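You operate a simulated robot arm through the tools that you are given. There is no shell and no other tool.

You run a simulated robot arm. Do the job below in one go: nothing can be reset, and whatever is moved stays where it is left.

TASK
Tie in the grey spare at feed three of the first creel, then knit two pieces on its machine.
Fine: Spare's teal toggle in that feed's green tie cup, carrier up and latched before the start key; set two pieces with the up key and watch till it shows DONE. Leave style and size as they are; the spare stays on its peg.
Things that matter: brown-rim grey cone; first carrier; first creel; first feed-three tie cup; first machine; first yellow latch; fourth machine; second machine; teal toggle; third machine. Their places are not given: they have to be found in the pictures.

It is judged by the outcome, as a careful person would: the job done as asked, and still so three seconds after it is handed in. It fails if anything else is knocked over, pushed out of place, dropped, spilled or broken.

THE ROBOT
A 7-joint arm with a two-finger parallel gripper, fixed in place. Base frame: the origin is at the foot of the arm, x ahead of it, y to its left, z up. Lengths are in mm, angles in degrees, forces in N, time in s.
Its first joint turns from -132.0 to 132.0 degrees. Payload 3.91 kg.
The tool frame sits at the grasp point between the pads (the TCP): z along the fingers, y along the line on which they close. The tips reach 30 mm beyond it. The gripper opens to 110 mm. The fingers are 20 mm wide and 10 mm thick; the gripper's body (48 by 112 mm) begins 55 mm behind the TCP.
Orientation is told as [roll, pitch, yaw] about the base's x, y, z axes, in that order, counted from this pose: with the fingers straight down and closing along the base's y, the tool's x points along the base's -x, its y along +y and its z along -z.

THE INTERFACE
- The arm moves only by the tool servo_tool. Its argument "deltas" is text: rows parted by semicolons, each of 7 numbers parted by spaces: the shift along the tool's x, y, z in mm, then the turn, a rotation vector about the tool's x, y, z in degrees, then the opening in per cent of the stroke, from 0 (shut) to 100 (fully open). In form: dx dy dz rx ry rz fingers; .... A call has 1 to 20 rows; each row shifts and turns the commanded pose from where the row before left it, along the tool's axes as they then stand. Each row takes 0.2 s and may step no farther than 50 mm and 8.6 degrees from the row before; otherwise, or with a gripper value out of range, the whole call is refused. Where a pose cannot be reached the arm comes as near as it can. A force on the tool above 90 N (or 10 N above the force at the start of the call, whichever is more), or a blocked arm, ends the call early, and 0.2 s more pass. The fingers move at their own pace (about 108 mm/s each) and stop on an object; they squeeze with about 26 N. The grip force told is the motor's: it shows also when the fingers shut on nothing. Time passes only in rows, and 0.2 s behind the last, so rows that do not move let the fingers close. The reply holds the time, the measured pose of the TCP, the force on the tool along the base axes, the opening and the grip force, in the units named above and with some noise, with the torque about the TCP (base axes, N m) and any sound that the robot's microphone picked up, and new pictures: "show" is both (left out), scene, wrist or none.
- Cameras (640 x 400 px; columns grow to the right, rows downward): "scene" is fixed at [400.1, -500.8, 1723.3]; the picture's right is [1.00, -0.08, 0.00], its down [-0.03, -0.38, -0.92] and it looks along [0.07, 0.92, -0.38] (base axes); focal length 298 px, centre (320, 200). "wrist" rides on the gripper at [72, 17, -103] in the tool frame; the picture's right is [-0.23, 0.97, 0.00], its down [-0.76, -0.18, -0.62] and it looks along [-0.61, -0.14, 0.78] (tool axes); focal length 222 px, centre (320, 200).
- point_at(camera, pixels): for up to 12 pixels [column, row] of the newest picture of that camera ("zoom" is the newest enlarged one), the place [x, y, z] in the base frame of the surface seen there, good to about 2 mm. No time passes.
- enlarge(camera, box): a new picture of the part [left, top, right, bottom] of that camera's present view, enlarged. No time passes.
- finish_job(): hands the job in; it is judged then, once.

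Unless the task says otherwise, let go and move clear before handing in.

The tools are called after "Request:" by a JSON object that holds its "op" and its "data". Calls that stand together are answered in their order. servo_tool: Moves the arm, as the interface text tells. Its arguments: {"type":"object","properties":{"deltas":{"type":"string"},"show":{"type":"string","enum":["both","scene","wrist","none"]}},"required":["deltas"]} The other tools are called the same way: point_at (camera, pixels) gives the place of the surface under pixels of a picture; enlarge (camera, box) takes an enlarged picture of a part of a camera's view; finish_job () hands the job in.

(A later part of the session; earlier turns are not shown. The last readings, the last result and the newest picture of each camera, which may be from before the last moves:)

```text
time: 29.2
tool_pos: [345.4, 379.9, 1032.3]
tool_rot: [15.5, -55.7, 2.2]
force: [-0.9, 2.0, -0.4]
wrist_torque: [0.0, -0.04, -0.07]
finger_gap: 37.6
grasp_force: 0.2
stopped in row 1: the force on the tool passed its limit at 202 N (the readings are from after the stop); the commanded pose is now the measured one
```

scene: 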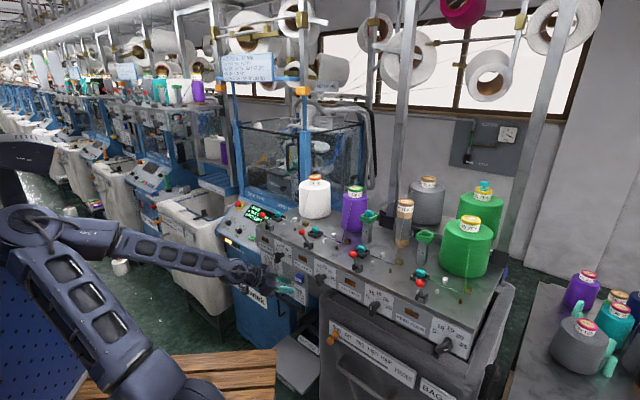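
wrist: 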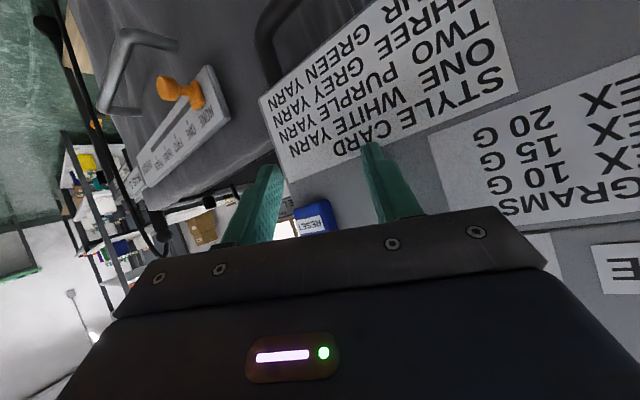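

The force is back to about zero. I'll look at the present wrist view to see what the fingers are near.

Request:
{"op": "servo_tool", "data": {"deltas": "0 0 0 0 0 0 34"}}

Request:
{"op": "enlarge", "data": {"camera": "scene", "box": [240, 240, 340, 320]}}

Request:
{"op": "enlarge", "data": {"camera": "wrist", "box": [200, 120, 440, 270]}}

Request:
{"op": "enlarge", "data": {"camera": "scene", "box": [0, 120, 120, 260]}}

```text
time: 29.6
tool_pos: [342.9, 380.4, 1031.4]
tool_rot: [15.2, -55.6, 2.4]
force: [-0.3, 0.3, -0.6]
wrist_torque: [-0.01, -0.02, -0.01]
finger_gap: 37.4
grasp_force: 0.2
```

scene: 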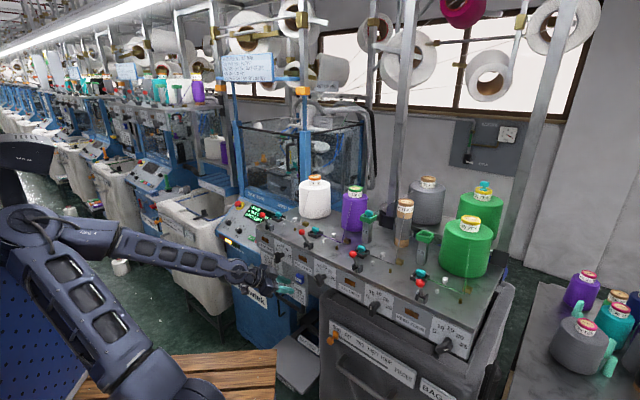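
wrist: 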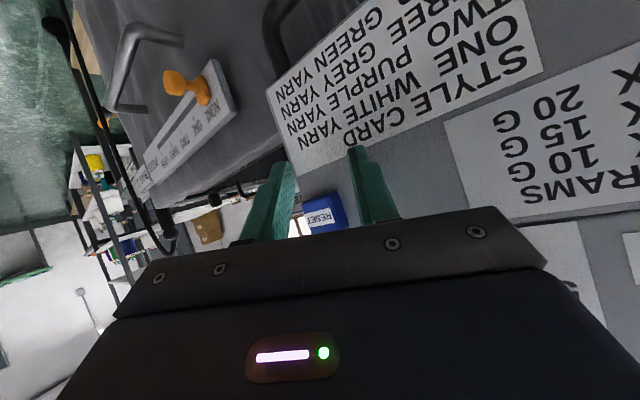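

```text
5.00 times, centred on (290, 280) of scene
```

zoom: 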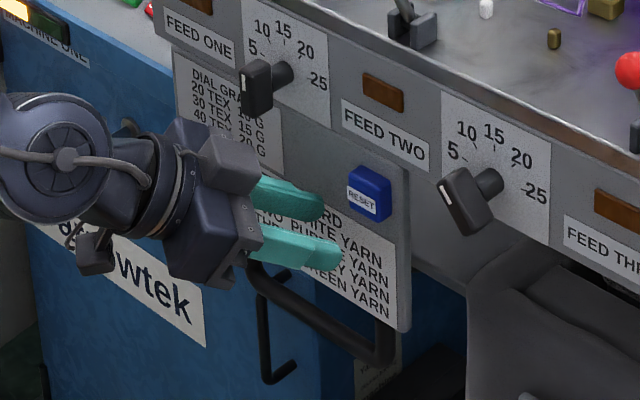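

```text
2.67 times, centred on (320, 195) of wrist
```

zoom: 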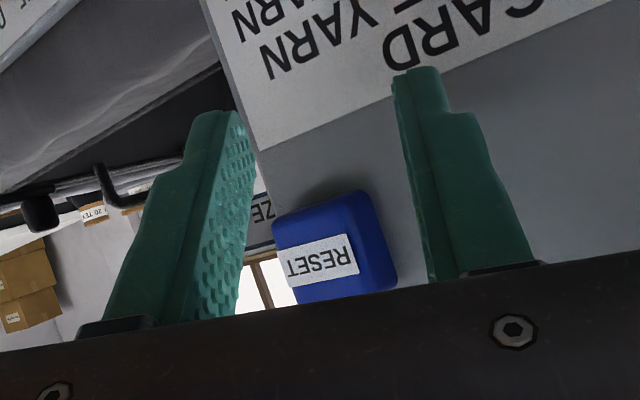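

```text
2.86 times, centred on (60, 190) of scene
```

zoom: 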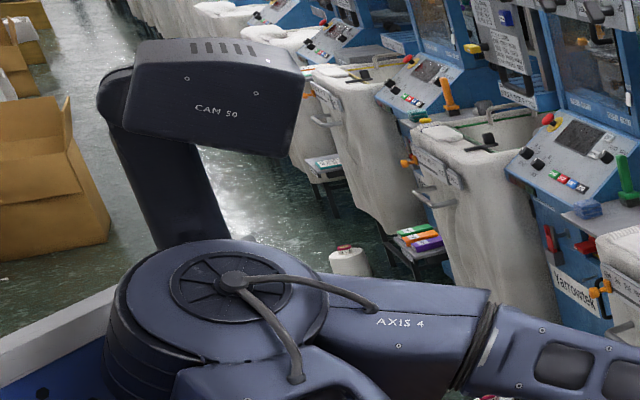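

The fingers were about to ride up under the RESET button. I'll swing the fingers down and back about the wrist (the wrist stays, the fingers leave the plate), then raise the arm.

Request:
{"op": "servo_tool", "data": {"deltas": "24 0 -1.3 0 6 0 20; 24 0 -1.3 0 6 0 0; 24 0 -1.3 0 6 0 0; 24 0 -1.3 0 6 0 0; 24 0 -1.3 0 6 0 0; 24 0 -1.3 0 6 0 0"}}

Request:
{"op": "enlarge", "data": {"camera": "scene", "box": [0, 120, 120, 260]}}

```text
time: 31.0
tool_pos: [210.9, 365.5, 947.4]
tool_rot: [8.8, -21.2, 12.9]
force: [-0.8, 0.5, 0.0]
wrist_torque: [0.01, 0.0, 0.03]
finger_gap: 0.0
grasp_force: 25.8
```

scene: 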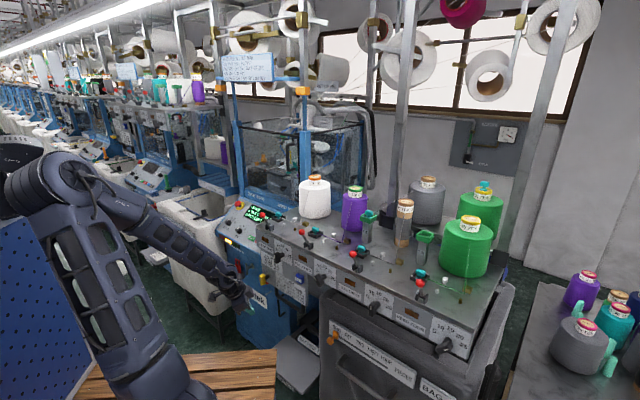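
wrist: 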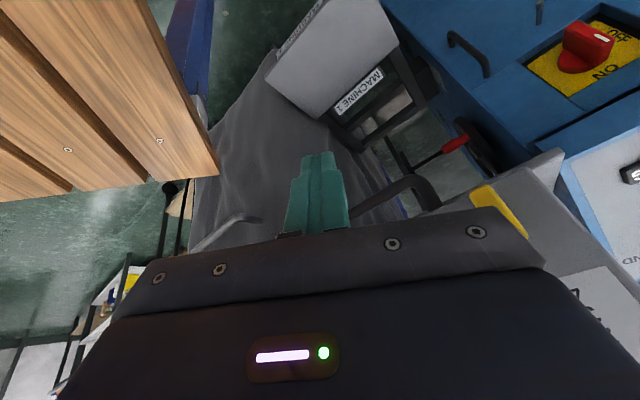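

```text
2.86 times, centred on (60, 190) of scene
```

zoom: 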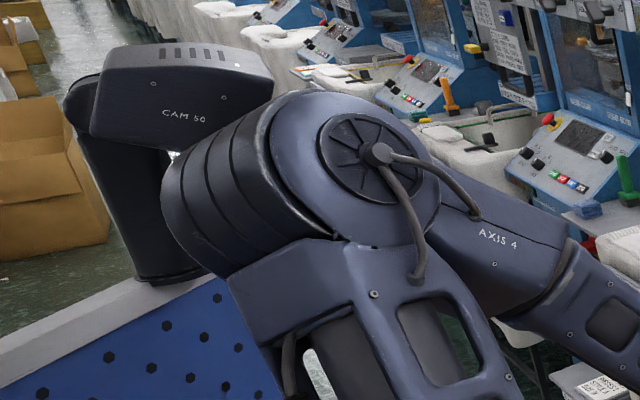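

CAM 50 sits near the elbow on the board's edge; it now reads at about its original place. I'll raise straight up to unfold the arm away from it.

Request:
{"op": "servo_tool", "data": {"deltas": "-17.4 6.9 -44.2 0 0 0 0; -17.4 6.9 -44.2 0 0 0 0; -17.4 6.9 -44.2 0 0 0 0; -17.4 6.9 -44.2 0 0 0 0; -17.4 6.9 -44.2 0 0 0 0; -17.4 6.9 -44.2 0 0 0 0"}}

Request:
{"op": "enlarge", "data": {"camera": "scene", "box": [0, 60, 260, 222]}}

Request:
{"op": "enlarge", "data": {"camera": "scene", "box": [210, 190, 290, 240]}}

```text
time: 32.4
tool_pos: [213.0, 362.2, 1232.5]
tool_rot: [8.6, -21.3, 12.8]
force: [-0.7, 0.3, 0.1]
wrist_torque: [0.05, 0.0, -0.02]
finger_gap: 0.0
grasp_force: 26.0
```

scene: 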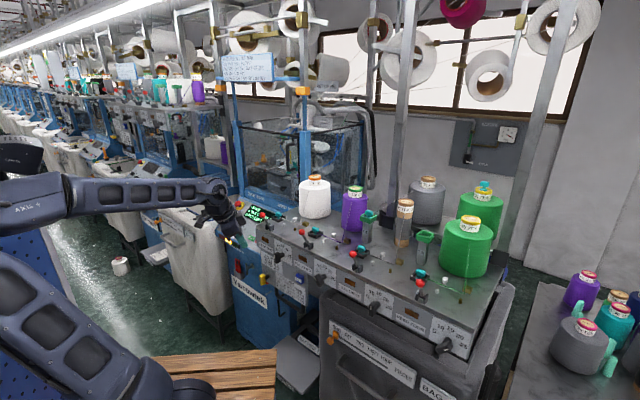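
wrist: 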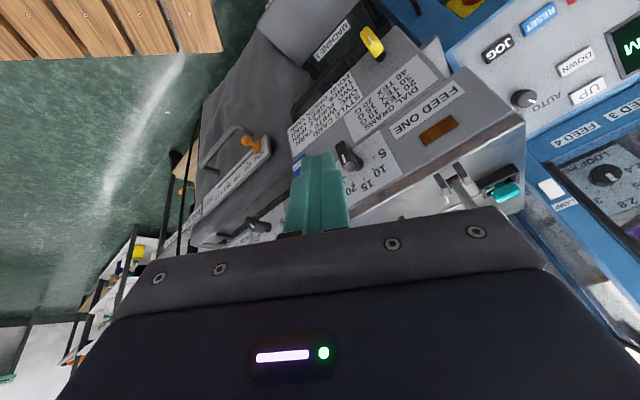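

```text
2.46 times, centred on (130, 141) of scene
```

zoom: 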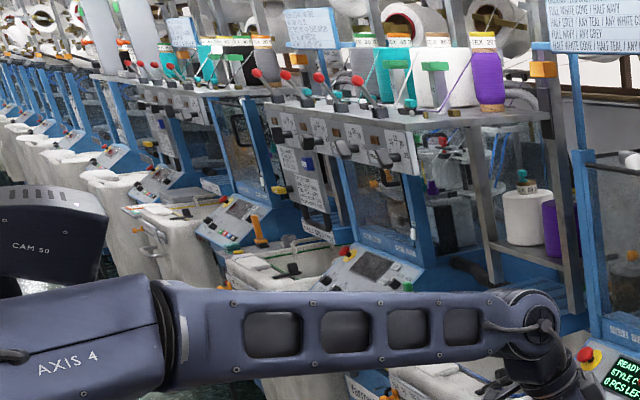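

```text
8.00 times, centred on (250, 215) of scene
```

zoom: 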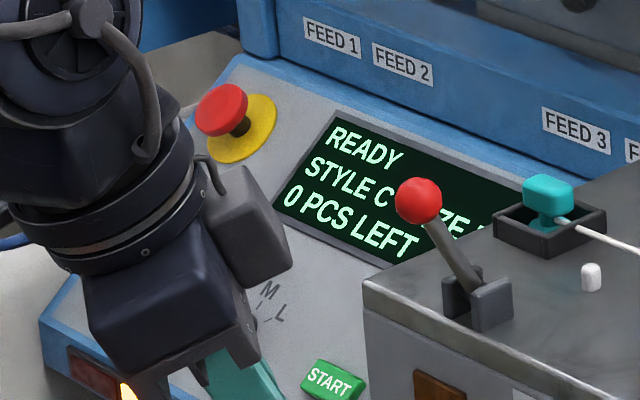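

The display still shows READY / STYLE C / 0 PCS, and CAM 50 reads the same as at the start. Now I'll level the tool at a roomier spot, (380,255,1232), with the fingers pointing +y and one above the other.

Request:
{"op": "servo_tool", "data": {"deltas": "0 0 0 8.6 0 0 20; 0 0 0 0 7.1 0 34; 0 0 0 0 7.1 0 34; 0 0 0 0 7.1 0 34; 0 0 0 0 0 6.4 34; 0 0 0 0 0 6.4 34; -41.8 -26.8 0 0 0 0 34; -41.8 -26.8 0 0 0 0 34; -41.8 -26.8 0 0 0 0 34; -41.8 -26.8 0 0 0 0 34", "show": "scene"}}

```text
time: 34.6
tool_pos: [380.0, 258.5, 1234.2]
tool_rot: [0.1, 0.0, 0.1]
force: [-0.2, 0.2, 0.4]
wrist_torque: [-0.02, -0.05, 0.02]
finger_gap: 37.6
grasp_force: 0.1
```

scene: 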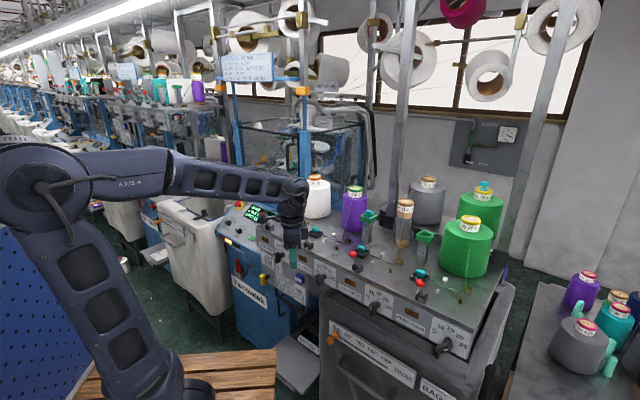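

The orientation is clean. Now I'll roll the tool 90° so the fingers point +y.

Request:
{"op": "servo_tool", "data": {"deltas": "0 0 0 -8.18 0 0 34; 0 0 0 -8.18 0 0 34; 0 0 0 -8.18 0 0 34; 0 0 0 -8.18 0 0 34; 0 0 0 -8.18 0 0 34; 0 0 0 -8.18 0 0 34; 0 0 0 -8.18 0 0 34; 0 0 0 -8.18 0 0 34"}}

```text
time: 36.4
tool_pos: [381.2, 256.1, 1234.3]
tool_rot: [65.7, 0.1, 0.1]
force: [0.4, 0.0, 0.4]
wrist_torque: [-0.01, 0.04, -0.04]
finger_gap: 37.3
grasp_force: 0.1
```

scene: 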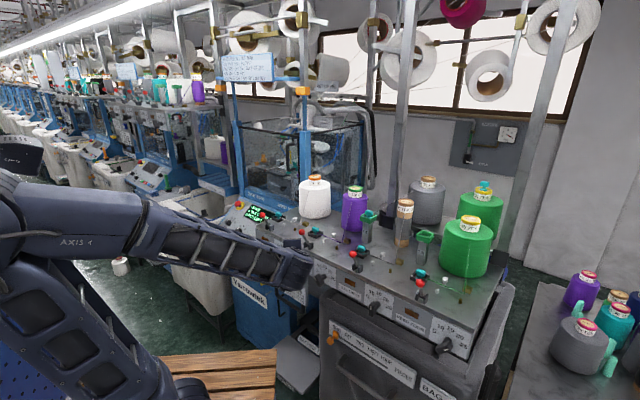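
wrist: 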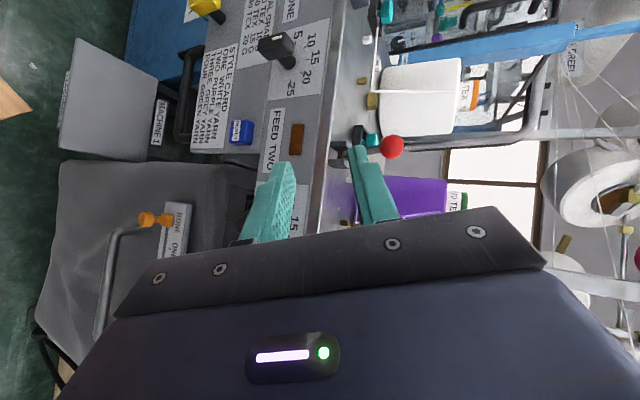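

No contact. I'll finish levelling and descend in front of the creel toward the handle's height.

Request:
{"op": "servo_tool", "data": {"deltas": "0 0 0 -8.1 0 0 34; 0 0 0 -8.1 0 0 34; 0 0 0 -8.1 0 0 34; -5 -48 0 0 0 0 34; -5 -48 0 0 0 0 34; 0 -48 0 0 0 0 34; 0 -48 0 0 0 0 34"}}

Request:
{"op": "enlarge", "data": {"camera": "scene", "box": [0, 60, 260, 222]}}

```text
time: 37.8
tool_pos: [456.5, 295.3, 1169.8]
tool_rot: [90.2, 0.0, 0.8]
force: [-36.5, -46.1, 16.4]
wrist_torque: [-0.53, 0.15, 0.7]
finger_gap: 28.7
grasp_force: 0.1
out of reach, approached as far as the arm can: row 1, 2, 3, 4, 5, 6
stopped in row 6: the force on the tool passed its limit at 150 N (the readings are from after the stop); the commanded pose is now the measured one
```

scene: 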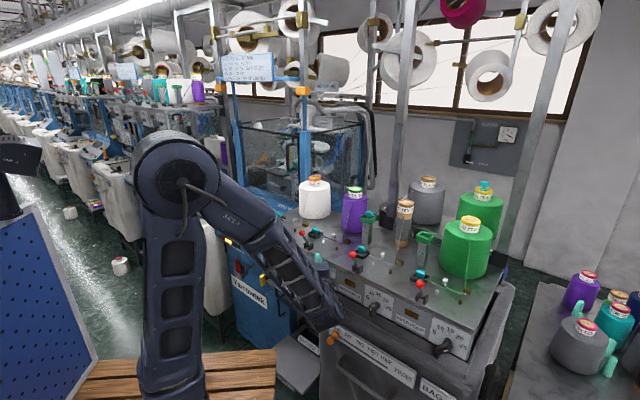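
wrist: 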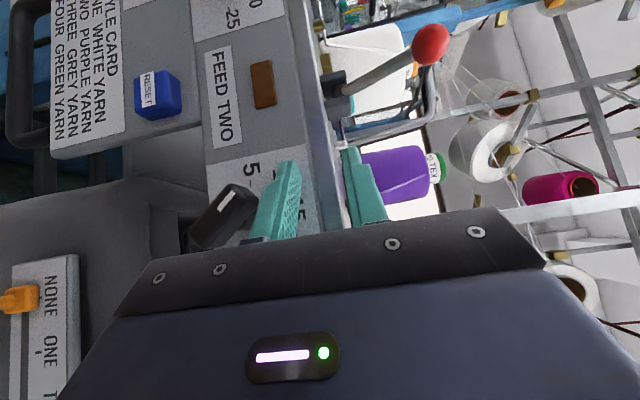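

```text
2.46 times, centred on (130, 141) of scene
```

zoom: 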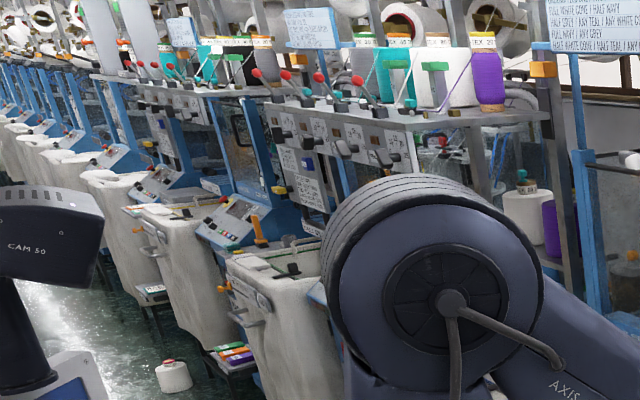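

The level pose was out of reach and the arm ended up against dial two at (220,215) in the wrist view, with about 60 N. I'll back straight off in −y in a small step and check.

Request:
{"op": "servo_tool", "data": {"deltas": "0 0 -12 0 0 0 34"}}

Request:
{"op": "enlarge", "data": {"camera": "scene", "box": [290, 230, 410, 330]}}

Request:
{"op": "enlarge", "data": {"camera": "wrist", "box": [140, 60, 460, 260]}}

```text
time: 38.1
tool_pos: [462.8, 287.0, 1171.9]
tool_rot: [90.0, 0.0, 0.8]
force: [-36.9, -11.3, -1.2]
wrist_torque: [-0.3, 0.91, 1.83]
finger_gap: 37.1
grasp_force: 0.0
out of reach, approached as far as the arm can: row 1
```

scene: 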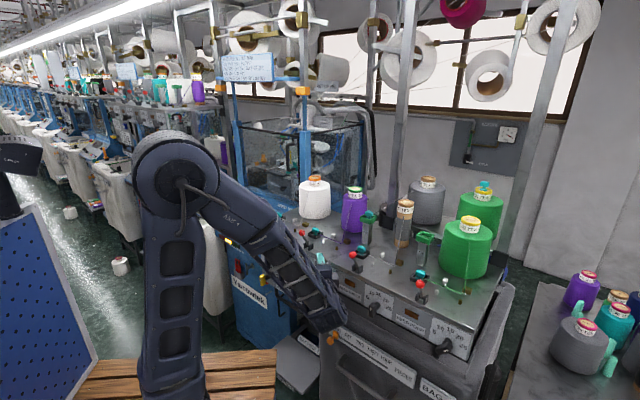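
wrist: 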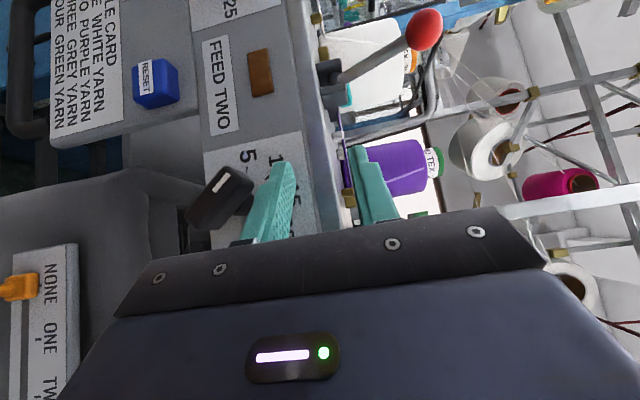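

```text
4.00 times, centred on (350, 280) of scene
```

zoom: 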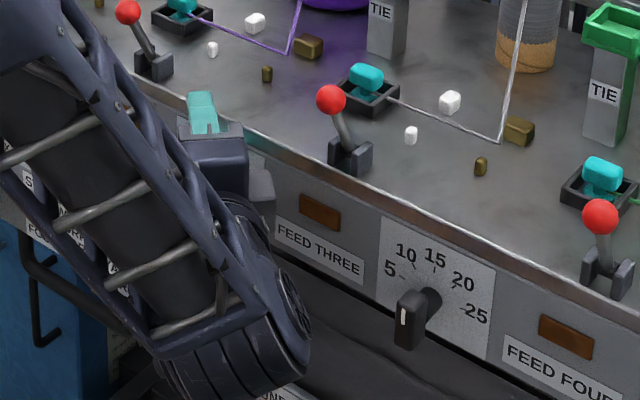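

```text
2.00 times, centred on (300, 160) of wrist
```

zoom: 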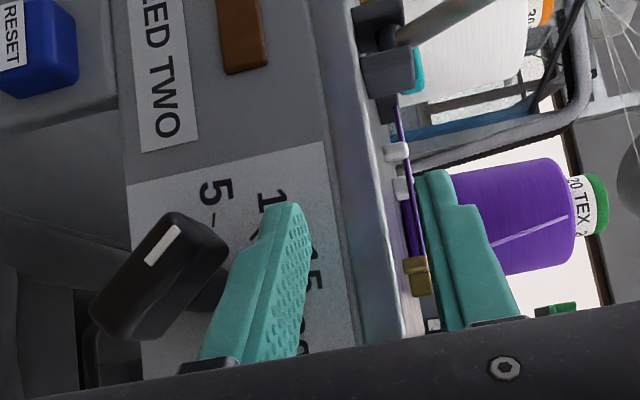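

The upper finger is over the table edge and the lower one is in front of the fascia. I'll back out while tipping the tool so the wrist rises (easier reach), two small rows.

Request:
{"op": "servo_tool", "data": {"deltas": "0 0 -15 8.2 0 0 34; 0 4 -20 8.2 0 0 34"}}

```text
time: 38.8
tool_pos: [464.6, 254.5, 1178.5]
tool_rot: [73.7, 0.0, 0.4]
force: [-0.8, 0.1, 0.1]
wrist_torque: [0.06, 0.0, 0.03]
finger_gap: 37.6
grasp_force: 0.0
```

scene: 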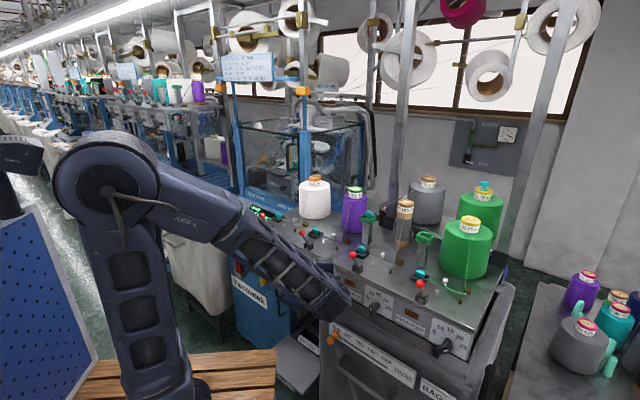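
wrist: 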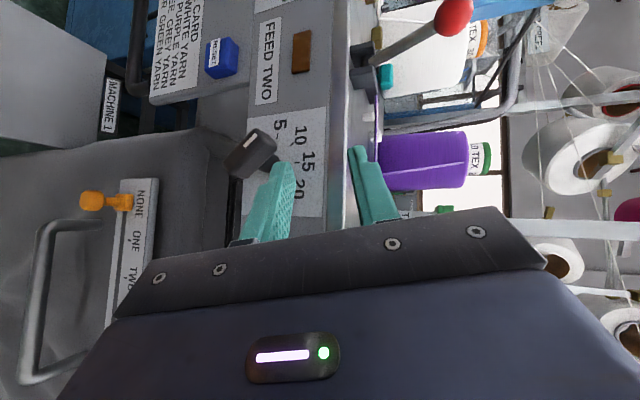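

The tool is free with no force. I'll back away and return to a tool-down posture, then inspect the dials.

Request:
{"op": "servo_tool", "data": {"deltas": "0 -8.4 -28.8 0 0 0 34; 0 -8.4 -28.8 0 0 0 34; 0 0 0 8.2 0 0 34; 0 0 0 8.2 0 0 34; 0 0 0 8.2 0 0 34; 0 0 0 8.2 0 0 34; 0 0 0 8.2 0 0 34; 0 0 0 8.2 0 0 34; 0 0 0 8.2 0 0 34; 0 0 0 8.2 0 0 34; 0 0 0 8.1 0 0 34"}}

Request:
{"op": "enlarge", "data": {"camera": "scene", "box": [240, 210, 400, 330]}}

Request:
{"op": "enlarge", "data": {"camera": "scene", "box": [330, 160, 510, 272]}}

```text
time: 41.1
tool_pos: [467.3, 194.5, 1179.6]
tool_rot: [0.0, 0.0, 0.6]
force: [0.4, -0.9, -0.2]
wrist_torque: [0.0, -0.02, 0.0]
finger_gap: 37.6
grasp_force: 0.0
```

scene: 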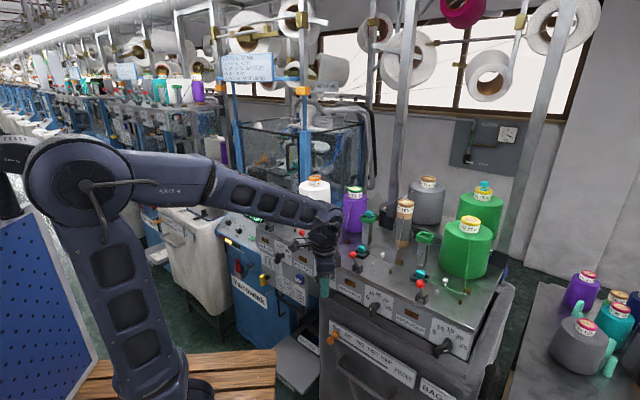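
wrist: 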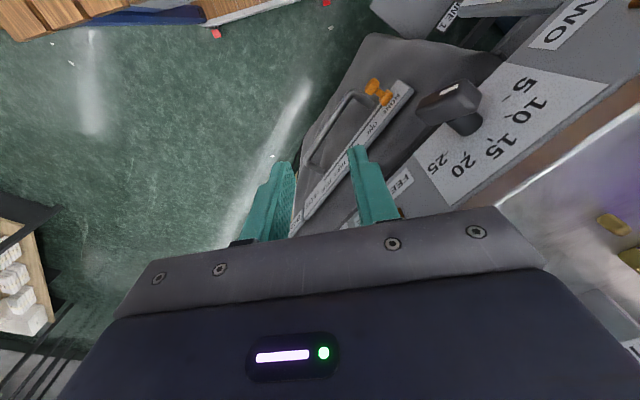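

```text
3.33 times, centred on (320, 270) of scene
```

zoom: 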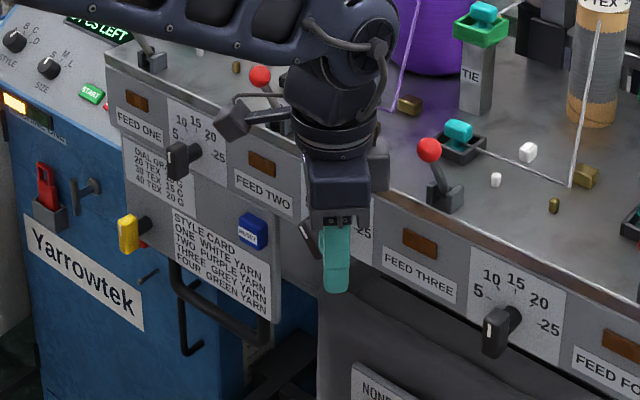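

```text
3.56 times, centred on (420, 216) of scene
```

zoom: 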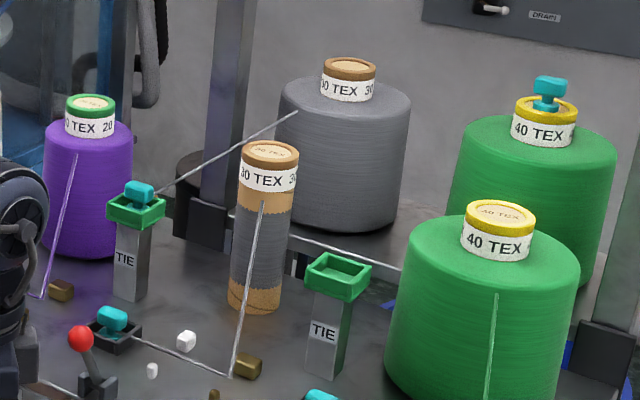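

The toggle, spare, dials and levers all look as before. A level tool is out of reach here, so I'll hook closed fingers under the handle bar from the front with the tool tilted about 35°, which the arm can reach. First the dial knob positions, to choose a clear descent.

Request:
{"op": "point_at", "data": {"camera": "scene", "pixels": [[272, 262], [276, 257], [271, 268], [299, 280], [261, 280], [262, 290], [300, 265], [323, 320]]}}

Request:
{"op": "point_at", "data": {"camera": "wrist", "pixels": [[440, 105], [470, 95], [425, 118], [462, 125], [375, 88], [385, 98], [350, 100], [310, 150]]}}

```text
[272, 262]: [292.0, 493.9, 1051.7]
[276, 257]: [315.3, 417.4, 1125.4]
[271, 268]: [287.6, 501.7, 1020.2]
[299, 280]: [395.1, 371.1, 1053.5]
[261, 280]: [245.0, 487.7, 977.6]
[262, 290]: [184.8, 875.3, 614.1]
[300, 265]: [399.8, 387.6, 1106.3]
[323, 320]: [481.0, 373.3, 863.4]
```

```text
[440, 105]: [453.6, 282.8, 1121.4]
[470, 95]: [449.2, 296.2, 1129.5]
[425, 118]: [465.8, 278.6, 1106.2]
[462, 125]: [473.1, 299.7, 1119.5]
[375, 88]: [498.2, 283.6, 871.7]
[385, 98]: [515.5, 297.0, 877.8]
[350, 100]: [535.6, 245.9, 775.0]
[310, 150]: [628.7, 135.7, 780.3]
```

Dial knobs 1 and 2 sit at lateral about +72 and −121 and stick out to x+y≈733, so the gap between them is clear. I'll yaw to 60°, move in front of that gap, and tilt 35°.

Request:
{"op": "servo_tool", "data": {"deltas": "0 0 0 0 0 -7.43 20; 0 0 0 0 0 -7.43 0; 0 0 0 0 0 -7.43 0; 0 0 0 0 0 -7.43 0; 0 0 0 0 0 -7.43 0; 0 0 0 0 0 -7.43 0; 0 0 0 0 0 -7.43 0; 0 0 0 0 0 -7.43 0; -15.5 45.6 0 0 0 0 0; -15.5 45.6 0 0 0 0 0; -15.5 45.6 0 0 0 0 0; -15.5 45.6 0 0 0 0 0; 0 0 0 0 -7 0 0; 0 0 0 0 -7 0 0; 0 0 0 0 -7 0 0; 0 0 0 0 -7 0 0; 0 0 0 0 -7 0 0"}}

```text
time: 44.8
tool_pos: [338.7, 339.3, 1176.3]
tool_rot: [0.0, -35.2, 60.0]
force: [-0.4, 0.6, 0.5]
wrist_torque: [-0.02, -0.03, -0.05]
finger_gap: 0.0
grasp_force: 25.1
```

scene: 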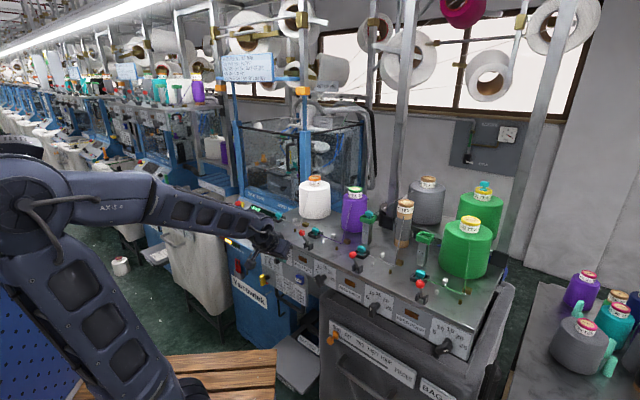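
wrist: 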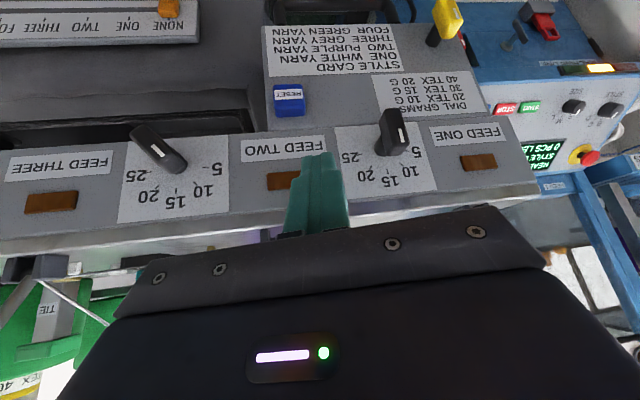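

I'm in front of the gap with the dials readable. I'll descend in short calls, watching the reach.

Request:
{"op": "servo_tool", "data": {"deltas": "25.8 0 36.9 0 0 0 0; 25.8 0 36.9 0 0 0 0; 25.8 0 36.9 0 0 0 0", "show": "scene"}}

Request:
{"op": "servo_tool", "data": {"deltas": "25.8 0 36.9 0 0 0 0", "show": "both"}}

```text
time: 45.5
tool_pos: [324.1, 348.1, 1043.8]
tool_rot: [0.1, -35.0, 62.2]
force: [6.1, -2.4, 0.8]
wrist_torque: [0.14, 0.39, 0.24]
finger_gap: 0.2
grasp_force: 25.7
out of reach, approached as far as the arm can: row 3
```

scene: 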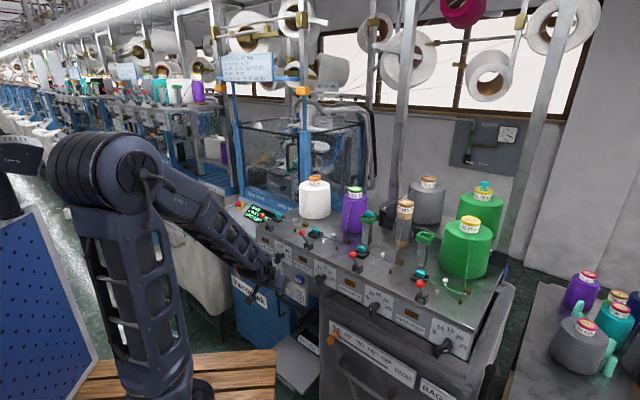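

```text
time: 46.1
tool_pos: [192.7, 394.0, 1031.3]
tool_rot: [-0.9, -36.3, 79.6]
force: [-0.1, -0.7, 0.3]
wrist_torque: [-0.03, 0.02, 0.02]
finger_gap: 0.1
grasp_force: 25.3
out of reach, approached as far as the arm can: row 1
stopped in row 1: the arm was blocked; the commanded pose is now the measured one
```

scene: 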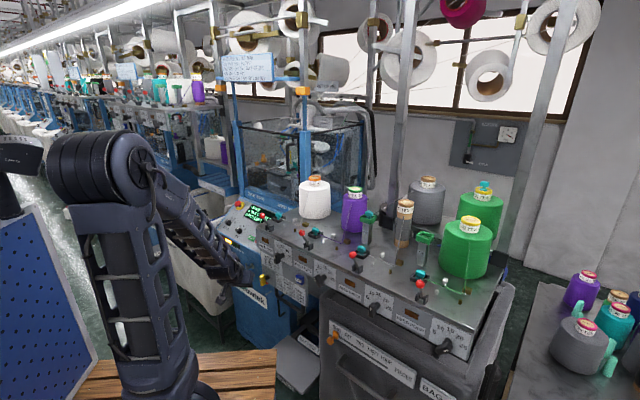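
wrist: 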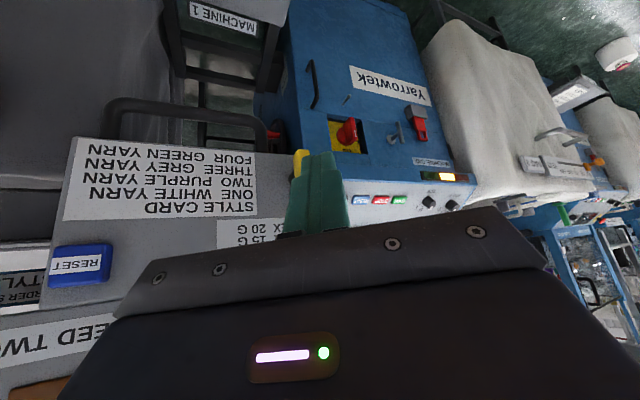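

The tool drifted left when the target was out of reach (now at (193,394,1031), no force). The earlier near-radial heading of 45° reached lower, so I'll rise, turn to 45°, and retry from there.

Request:
{"op": "servo_tool", "data": {"deltas": "-26.6 0 -36.3 0 0 0 0; -26.6 0 -36.3 0 0 0 0; -26.6 0 -36.3 0 0 0 0; 0 0 0 4.14 0 5.64 0; 0 0 0 4.14 0 5.64 0; 0 0 0 4.14 0 5.64 0; 0 0 0 4.14 0 5.64 0; 0 0 0 4.14 0 5.64 0", "show": "scene"}}

```text
time: 48.0
tool_pos: [191.7, 393.7, 1167.1]
tool_rot: [-0.7, -36.7, 44.5]
force: [0.4, 0.1, 0.1]
wrist_torque: [0.02, 0.01, 0.01]
finger_gap: 0.0
grasp_force: 26.2
```

scene: 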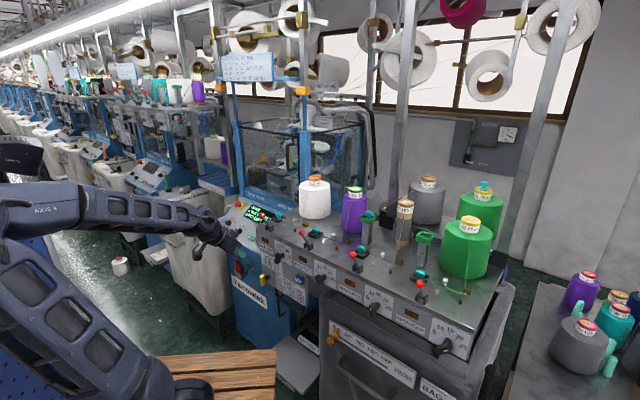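

I'll shift to along≈470 and lateral≈80 (tips clear of the knobs), and descend in front of the plate.

Request:
{"op": "servo_tool", "data": {"deltas": "-22.5 -31.5 16.7 0 0 0 0; -22.5 -31.5 16.7 0 0 0 0; 23.9 0 32.1 0 0 0 0; 23.9 0 32.1 0 0 0 0", "show": "scene"}}

Request:
{"op": "servo_tool", "data": {"deltas": "23.9 0 32.1 0 0 0 0", "show": "scene"}}

```text
time: 49.0
tool_pos: [274.7, 389.4, 1083.8]
tool_rot: [-0.6, -36.8, 44.6]
force: [-0.4, 0.1, -0.1]
wrist_torque: [-0.01, -0.01, 0.03]
finger_gap: 0.0
grasp_force: 25.6
```

scene: 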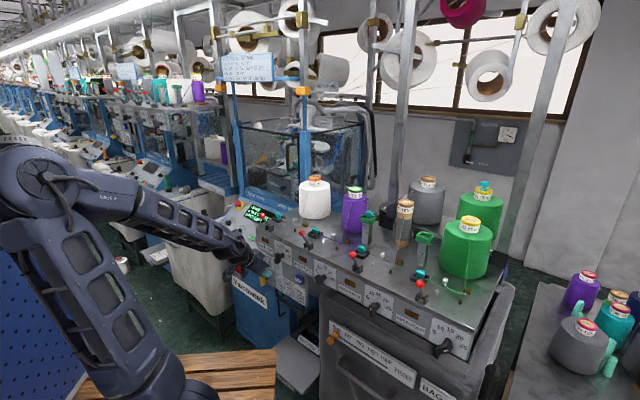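

```text
time: 49.4
tool_pos: [274.3, 389.9, 1044.5]
tool_rot: [-0.7, -36.7, 44.7]
force: [0.5, -0.3, 0.6]
wrist_torque: [0.03, 0.01, 0.01]
finger_gap: 0.0
grasp_force: 25.5
```

scene: 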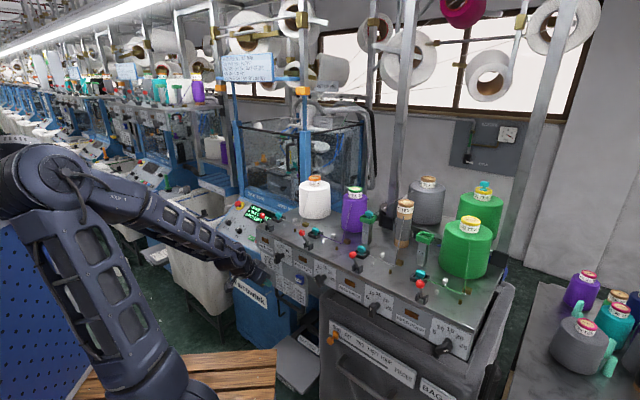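

No reach trouble this way. I'll continue down and slightly forward, one row per call.

Request:
{"op": "servo_tool", "data": {"deltas": "14.3 -7 39.3 0 0 0 0", "show": "none"}}

Request:
{"op": "servo_tool", "data": {"deltas": "14.3 -7 39.3 0 0 0 0"}}

Request:
{"op": "enlarge", "data": {"camera": "wrist", "box": [160, 0, 480, 200]}}

```text
time: 49.8
tool_pos: [288.3, 390.1, 1007.8]
tool_rot: [-0.7, -36.8, 44.6]
force: [0.5, 0.1, 0.3]
wrist_torque: [-0.02, -0.04, -0.02]
finger_gap: 0.3
grasp_force: 25.6
```

```text
time: 50.1
tool_pos: [301.5, 392.1, 967.7]
tool_rot: [-0.8, -36.7, 44.7]
force: [0.4, -1.1, -0.4]
wrist_torque: [0.04, 0.0, 0.0]
finger_gap: 0.1
grasp_force: 25.9
```

scene: 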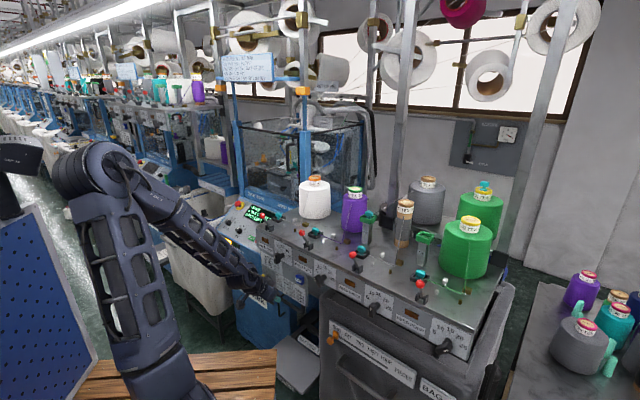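
wrist: 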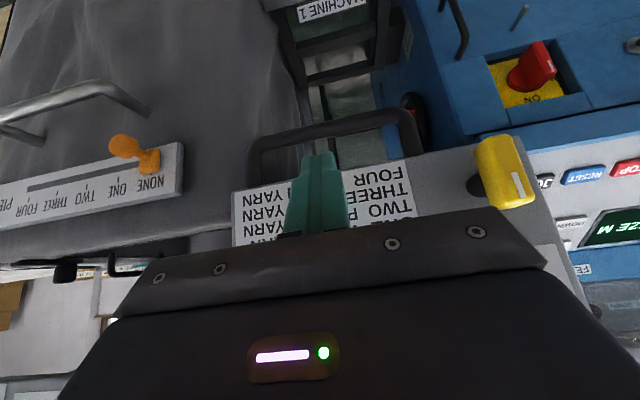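

```text
2.00 times, centred on (320, 100) of wrist
```

zoom: 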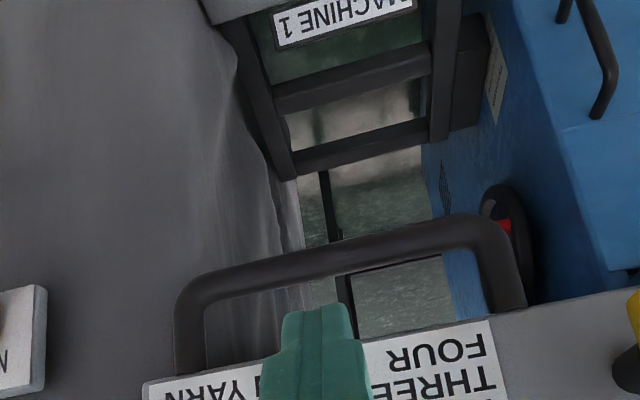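

I'm in front of the handle at (301,392,968) and still in reach. I'll go down 36 mm so the finger line passes just under the bar.

Request:
{"op": "servo_tool", "data": {"deltas": "19.5 0 30.4 0 0 0 0", "show": "none"}}

Request:
{"op": "servo_tool", "data": {"deltas": "0 0 15 0 0 0 0"}}

Request:
{"op": "enlarge", "data": {"camera": "wrist", "box": [220, 60, 420, 185]}}

Request:
{"op": "enlarge", "data": {"camera": "scene", "box": [230, 240, 340, 320]}}

```text
time: 50.5
tool_pos: [304.3, 394.0, 930.1]
tool_rot: [-0.7, -36.6, 44.7]
force: [0.1, -1.0, 0.8]
wrist_torque: [0.0, -0.01, 0.05]
finger_gap: 0.1
grasp_force: 26.1
```

```text
time: 51.0
tool_pos: [312.1, 400.6, 918.2]
tool_rot: [-0.7, -36.7, 44.6]
force: [0.3, -0.4, 0.2]
wrist_torque: [-0.03, -0.01, -0.03]
finger_gap: 0.0
grasp_force: 25.9
```

scene: 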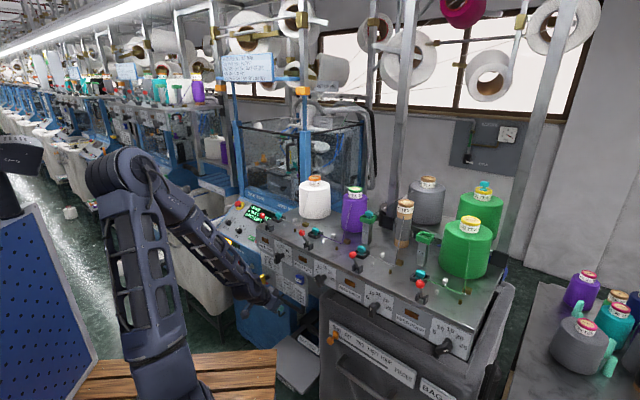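
wrist: 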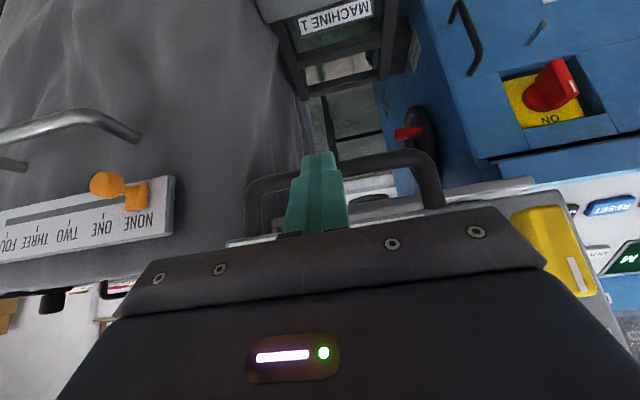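

```text
3.20 times, centred on (320, 122) of wrist
```

zoom: 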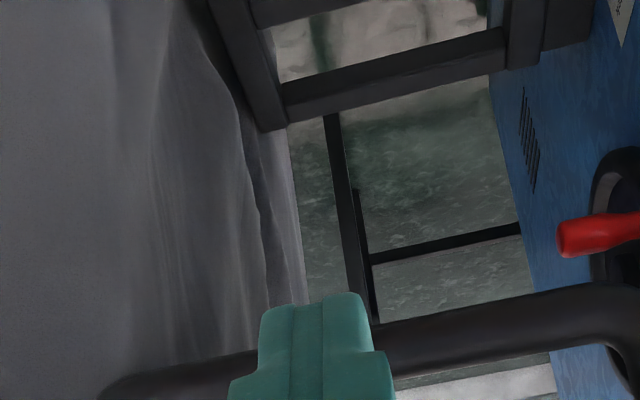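

```text
5.00 times, centred on (285, 280) of scene
```

zoom: 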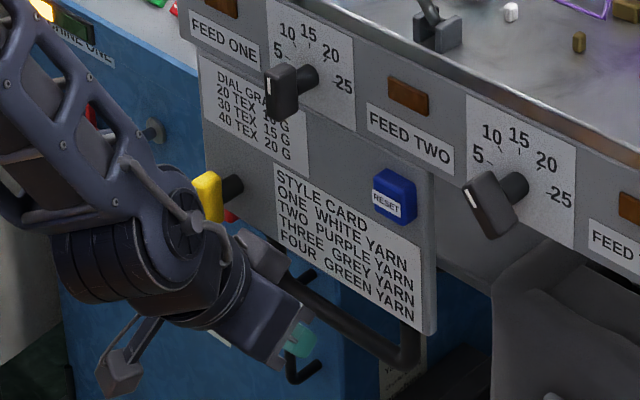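

The finger line passes about 8 mm below the bar. I'll slide in along the tool axis 43 mm.

Request:
{"op": "servo_tool", "data": {"deltas": "0 0 21 0 0 0 0", "show": "none"}}

Request:
{"op": "servo_tool", "data": {"deltas": "0 0 22 0 0 0 0"}}

Request:
{"op": "enlarge", "data": {"camera": "wrist", "box": [220, 80, 460, 230]}}

Request:
{"op": "enlarge", "data": {"camera": "scene", "box": [240, 260, 340, 330]}}

```text
time: 51.4
tool_pos: [321.8, 411.9, 901.8]
tool_rot: [-0.7, -36.7, 44.5]
force: [-0.9, -0.7, 0.4]
wrist_torque: [0.02, 0.0, -0.01]
finger_gap: 0.1
grasp_force: 26.2
```

```text
time: 51.8
tool_pos: [329.9, 420.1, 884.3]
tool_rot: [-0.6, -36.7, 44.7]
force: [0.7, 0.7, 0.8]
wrist_torque: [-0.01, 0.0, 0.01]
finger_gap: 0.0
grasp_force: 25.8
```

scene: 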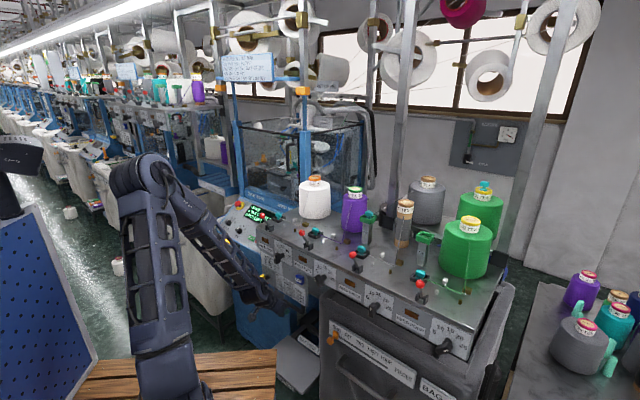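
wrist: 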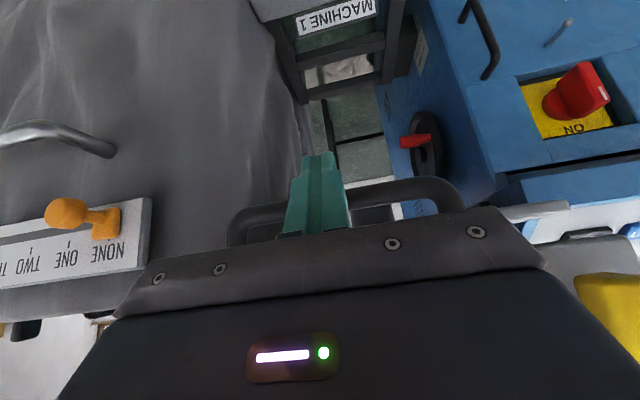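

```text
2.67 times, centred on (340, 155) of wrist
```

zoom: 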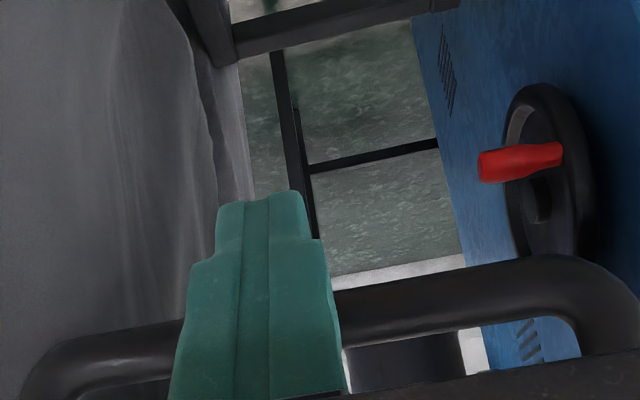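

```text
5.71 times, centred on (290, 295) of scene
```

zoom: 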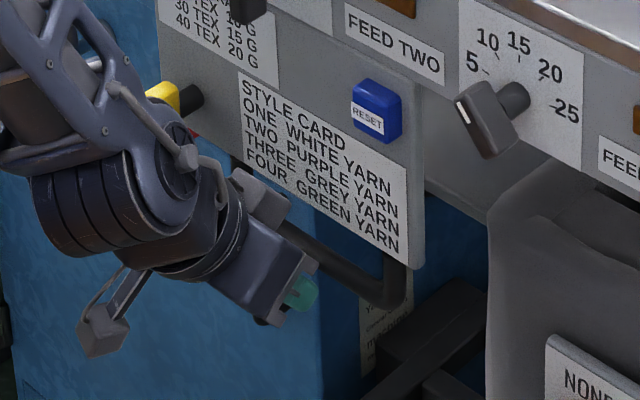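

The fingers are just in front of and under the bar at a steep angle. I'll flatten the tilt to 45° for a better hook, in one small row.

Request:
{"op": "servo_tool", "data": {"deltas": "2.8 0 3.8 0 -8.3 0 0"}}

Request:
{"op": "enlarge", "data": {"camera": "wrist", "box": [220, 80, 460, 230]}}

```text
time: 52.1
tool_pos: [331.8, 418.1, 879.2]
tool_rot: [-0.7, -45.1, 44.8]
force: [0.2, -0.3, 0.2]
wrist_torque: [-0.01, 0.02, 0.03]
finger_gap: 0.0
grasp_force: 25.7
```

scene: 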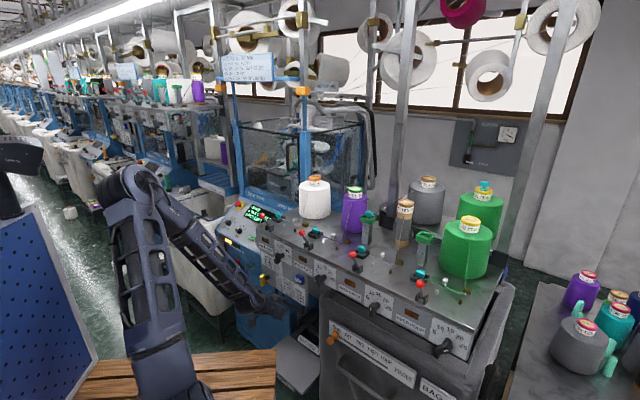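
wrist: 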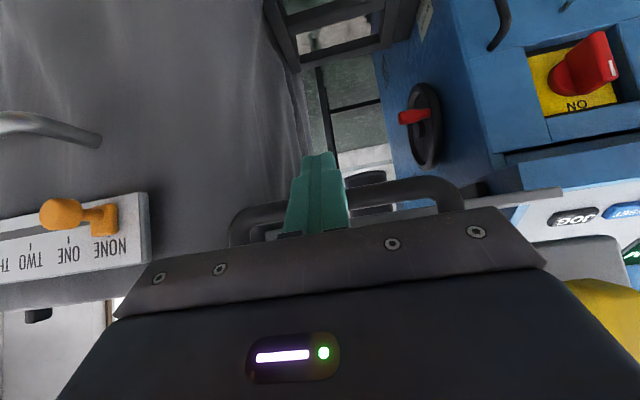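

```text
2.67 times, centred on (340, 155) of wrist
```

zoom: 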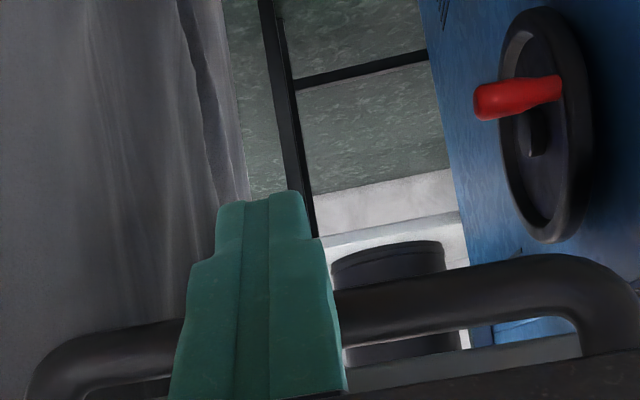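

That worked without force. One more small tilt to about 50°, then I'll raise into contact.

Request:
{"op": "servo_tool", "data": {"deltas": "0.5 0 3 0 -5 0 0", "show": "none"}}

Request:
{"op": "servo_tool", "data": {"deltas": "-4 0 -3.2 0 0 0 0; -4 0 -3.2 0 0 0 0"}}

```text
time: 52.5
tool_pos: [332.4, 420.6, 877.3]
tool_rot: [-0.9, -50.1, 44.9]
force: [-0.4, -1.2, 0.0]
wrist_torque: [-0.01, 0.0, 0.04]
finger_gap: 0.0
grasp_force: 25.6
```

```text
time: 53.1
tool_pos: [332.4, 421.3, 888.6]
tool_rot: [-1.0, -50.0, 45.0]
force: [-1.4, -1.2, -4.3]
wrist_torque: [-0.08, 0.08, 0.01]
finger_gap: 0.1
grasp_force: 25.9
```

scene: 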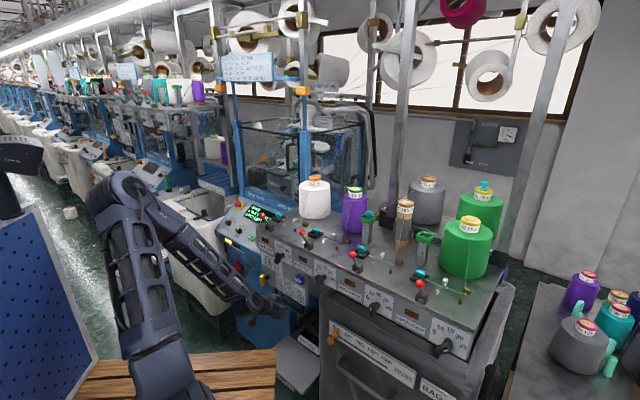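
wrist: 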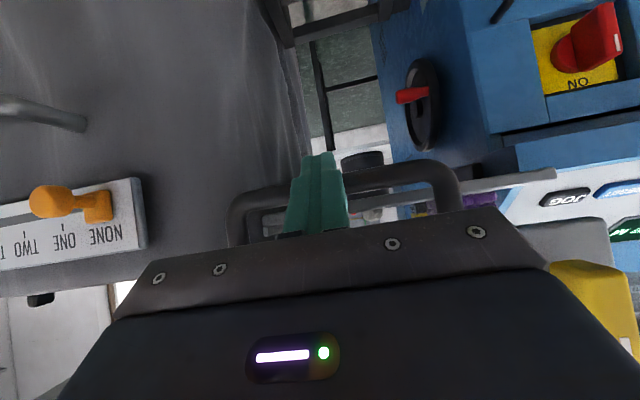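

Contact began with about 4 N down. I'll keep raising in modest steps and watch the force.

Request:
{"op": "servo_tool", "data": {"deltas": "-7.7 0 -6.4 0 0 0 0; -7.7 0 -6.4 0 0 0 0; -7.7 0 -6.4 0 0 0 0", "show": "both"}}

Request:
{"op": "point_at", "data": {"camera": "scene", "pixels": [[299, 278], [369, 218], [352, 254]]}}

```text
time: 54.0
tool_pos: [332.9, 420.1, 919.4]
tool_rot: [-0.9, -50.0, 44.9]
force: [-7.9, -8.2, -9.7]
wrist_torque: [-0.32, 0.15, -0.11]
finger_gap: 0.0
grasp_force: 25.4
```

scene: 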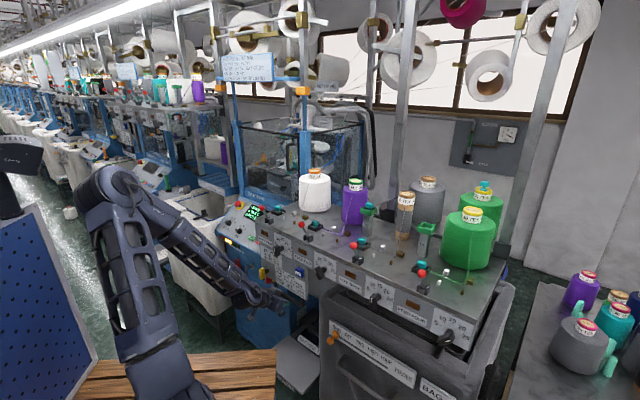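
wrist: 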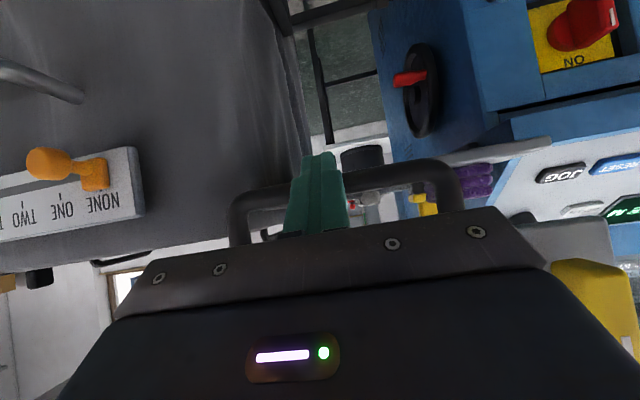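

```text
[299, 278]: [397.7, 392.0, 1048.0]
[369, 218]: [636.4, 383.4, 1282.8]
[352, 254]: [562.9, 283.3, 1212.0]
```

The carrier is rising with only about 15 N. I'll keep going in gentle steps.

Request:
{"op": "servo_tool", "data": {"deltas": "-11.5 0 -9.6 0 0 0 0; -11.5 0 -9.6 0 0 0 0; -11.5 0 -9.6 0 0 0 0; -11.5 0 -9.6 0 0 0 0; -11.5 0 -9.6 0 0 0 0", "show": "both"}}

```text
time: 55.1
tool_pos: [333.0, 422.9, 992.5]
tool_rot: [-0.8, -50.2, 44.8]
force: [-9.4, -7.8, -9.9]
wrist_torque: [-0.29, 0.16, -0.14]
finger_gap: 0.0
grasp_force: 26.5
```

scene: 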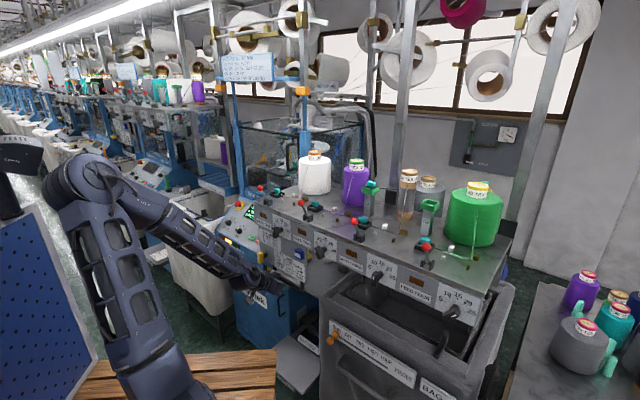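
wrist: 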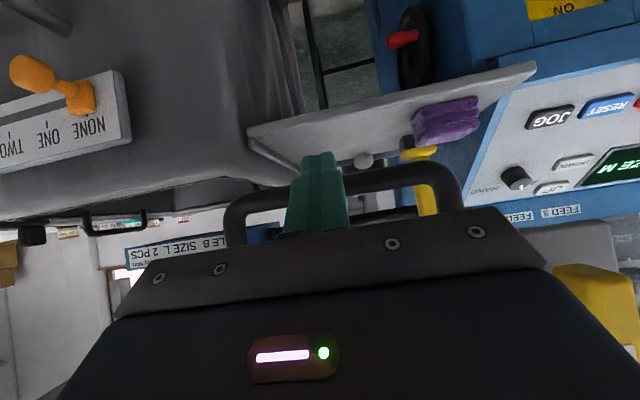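

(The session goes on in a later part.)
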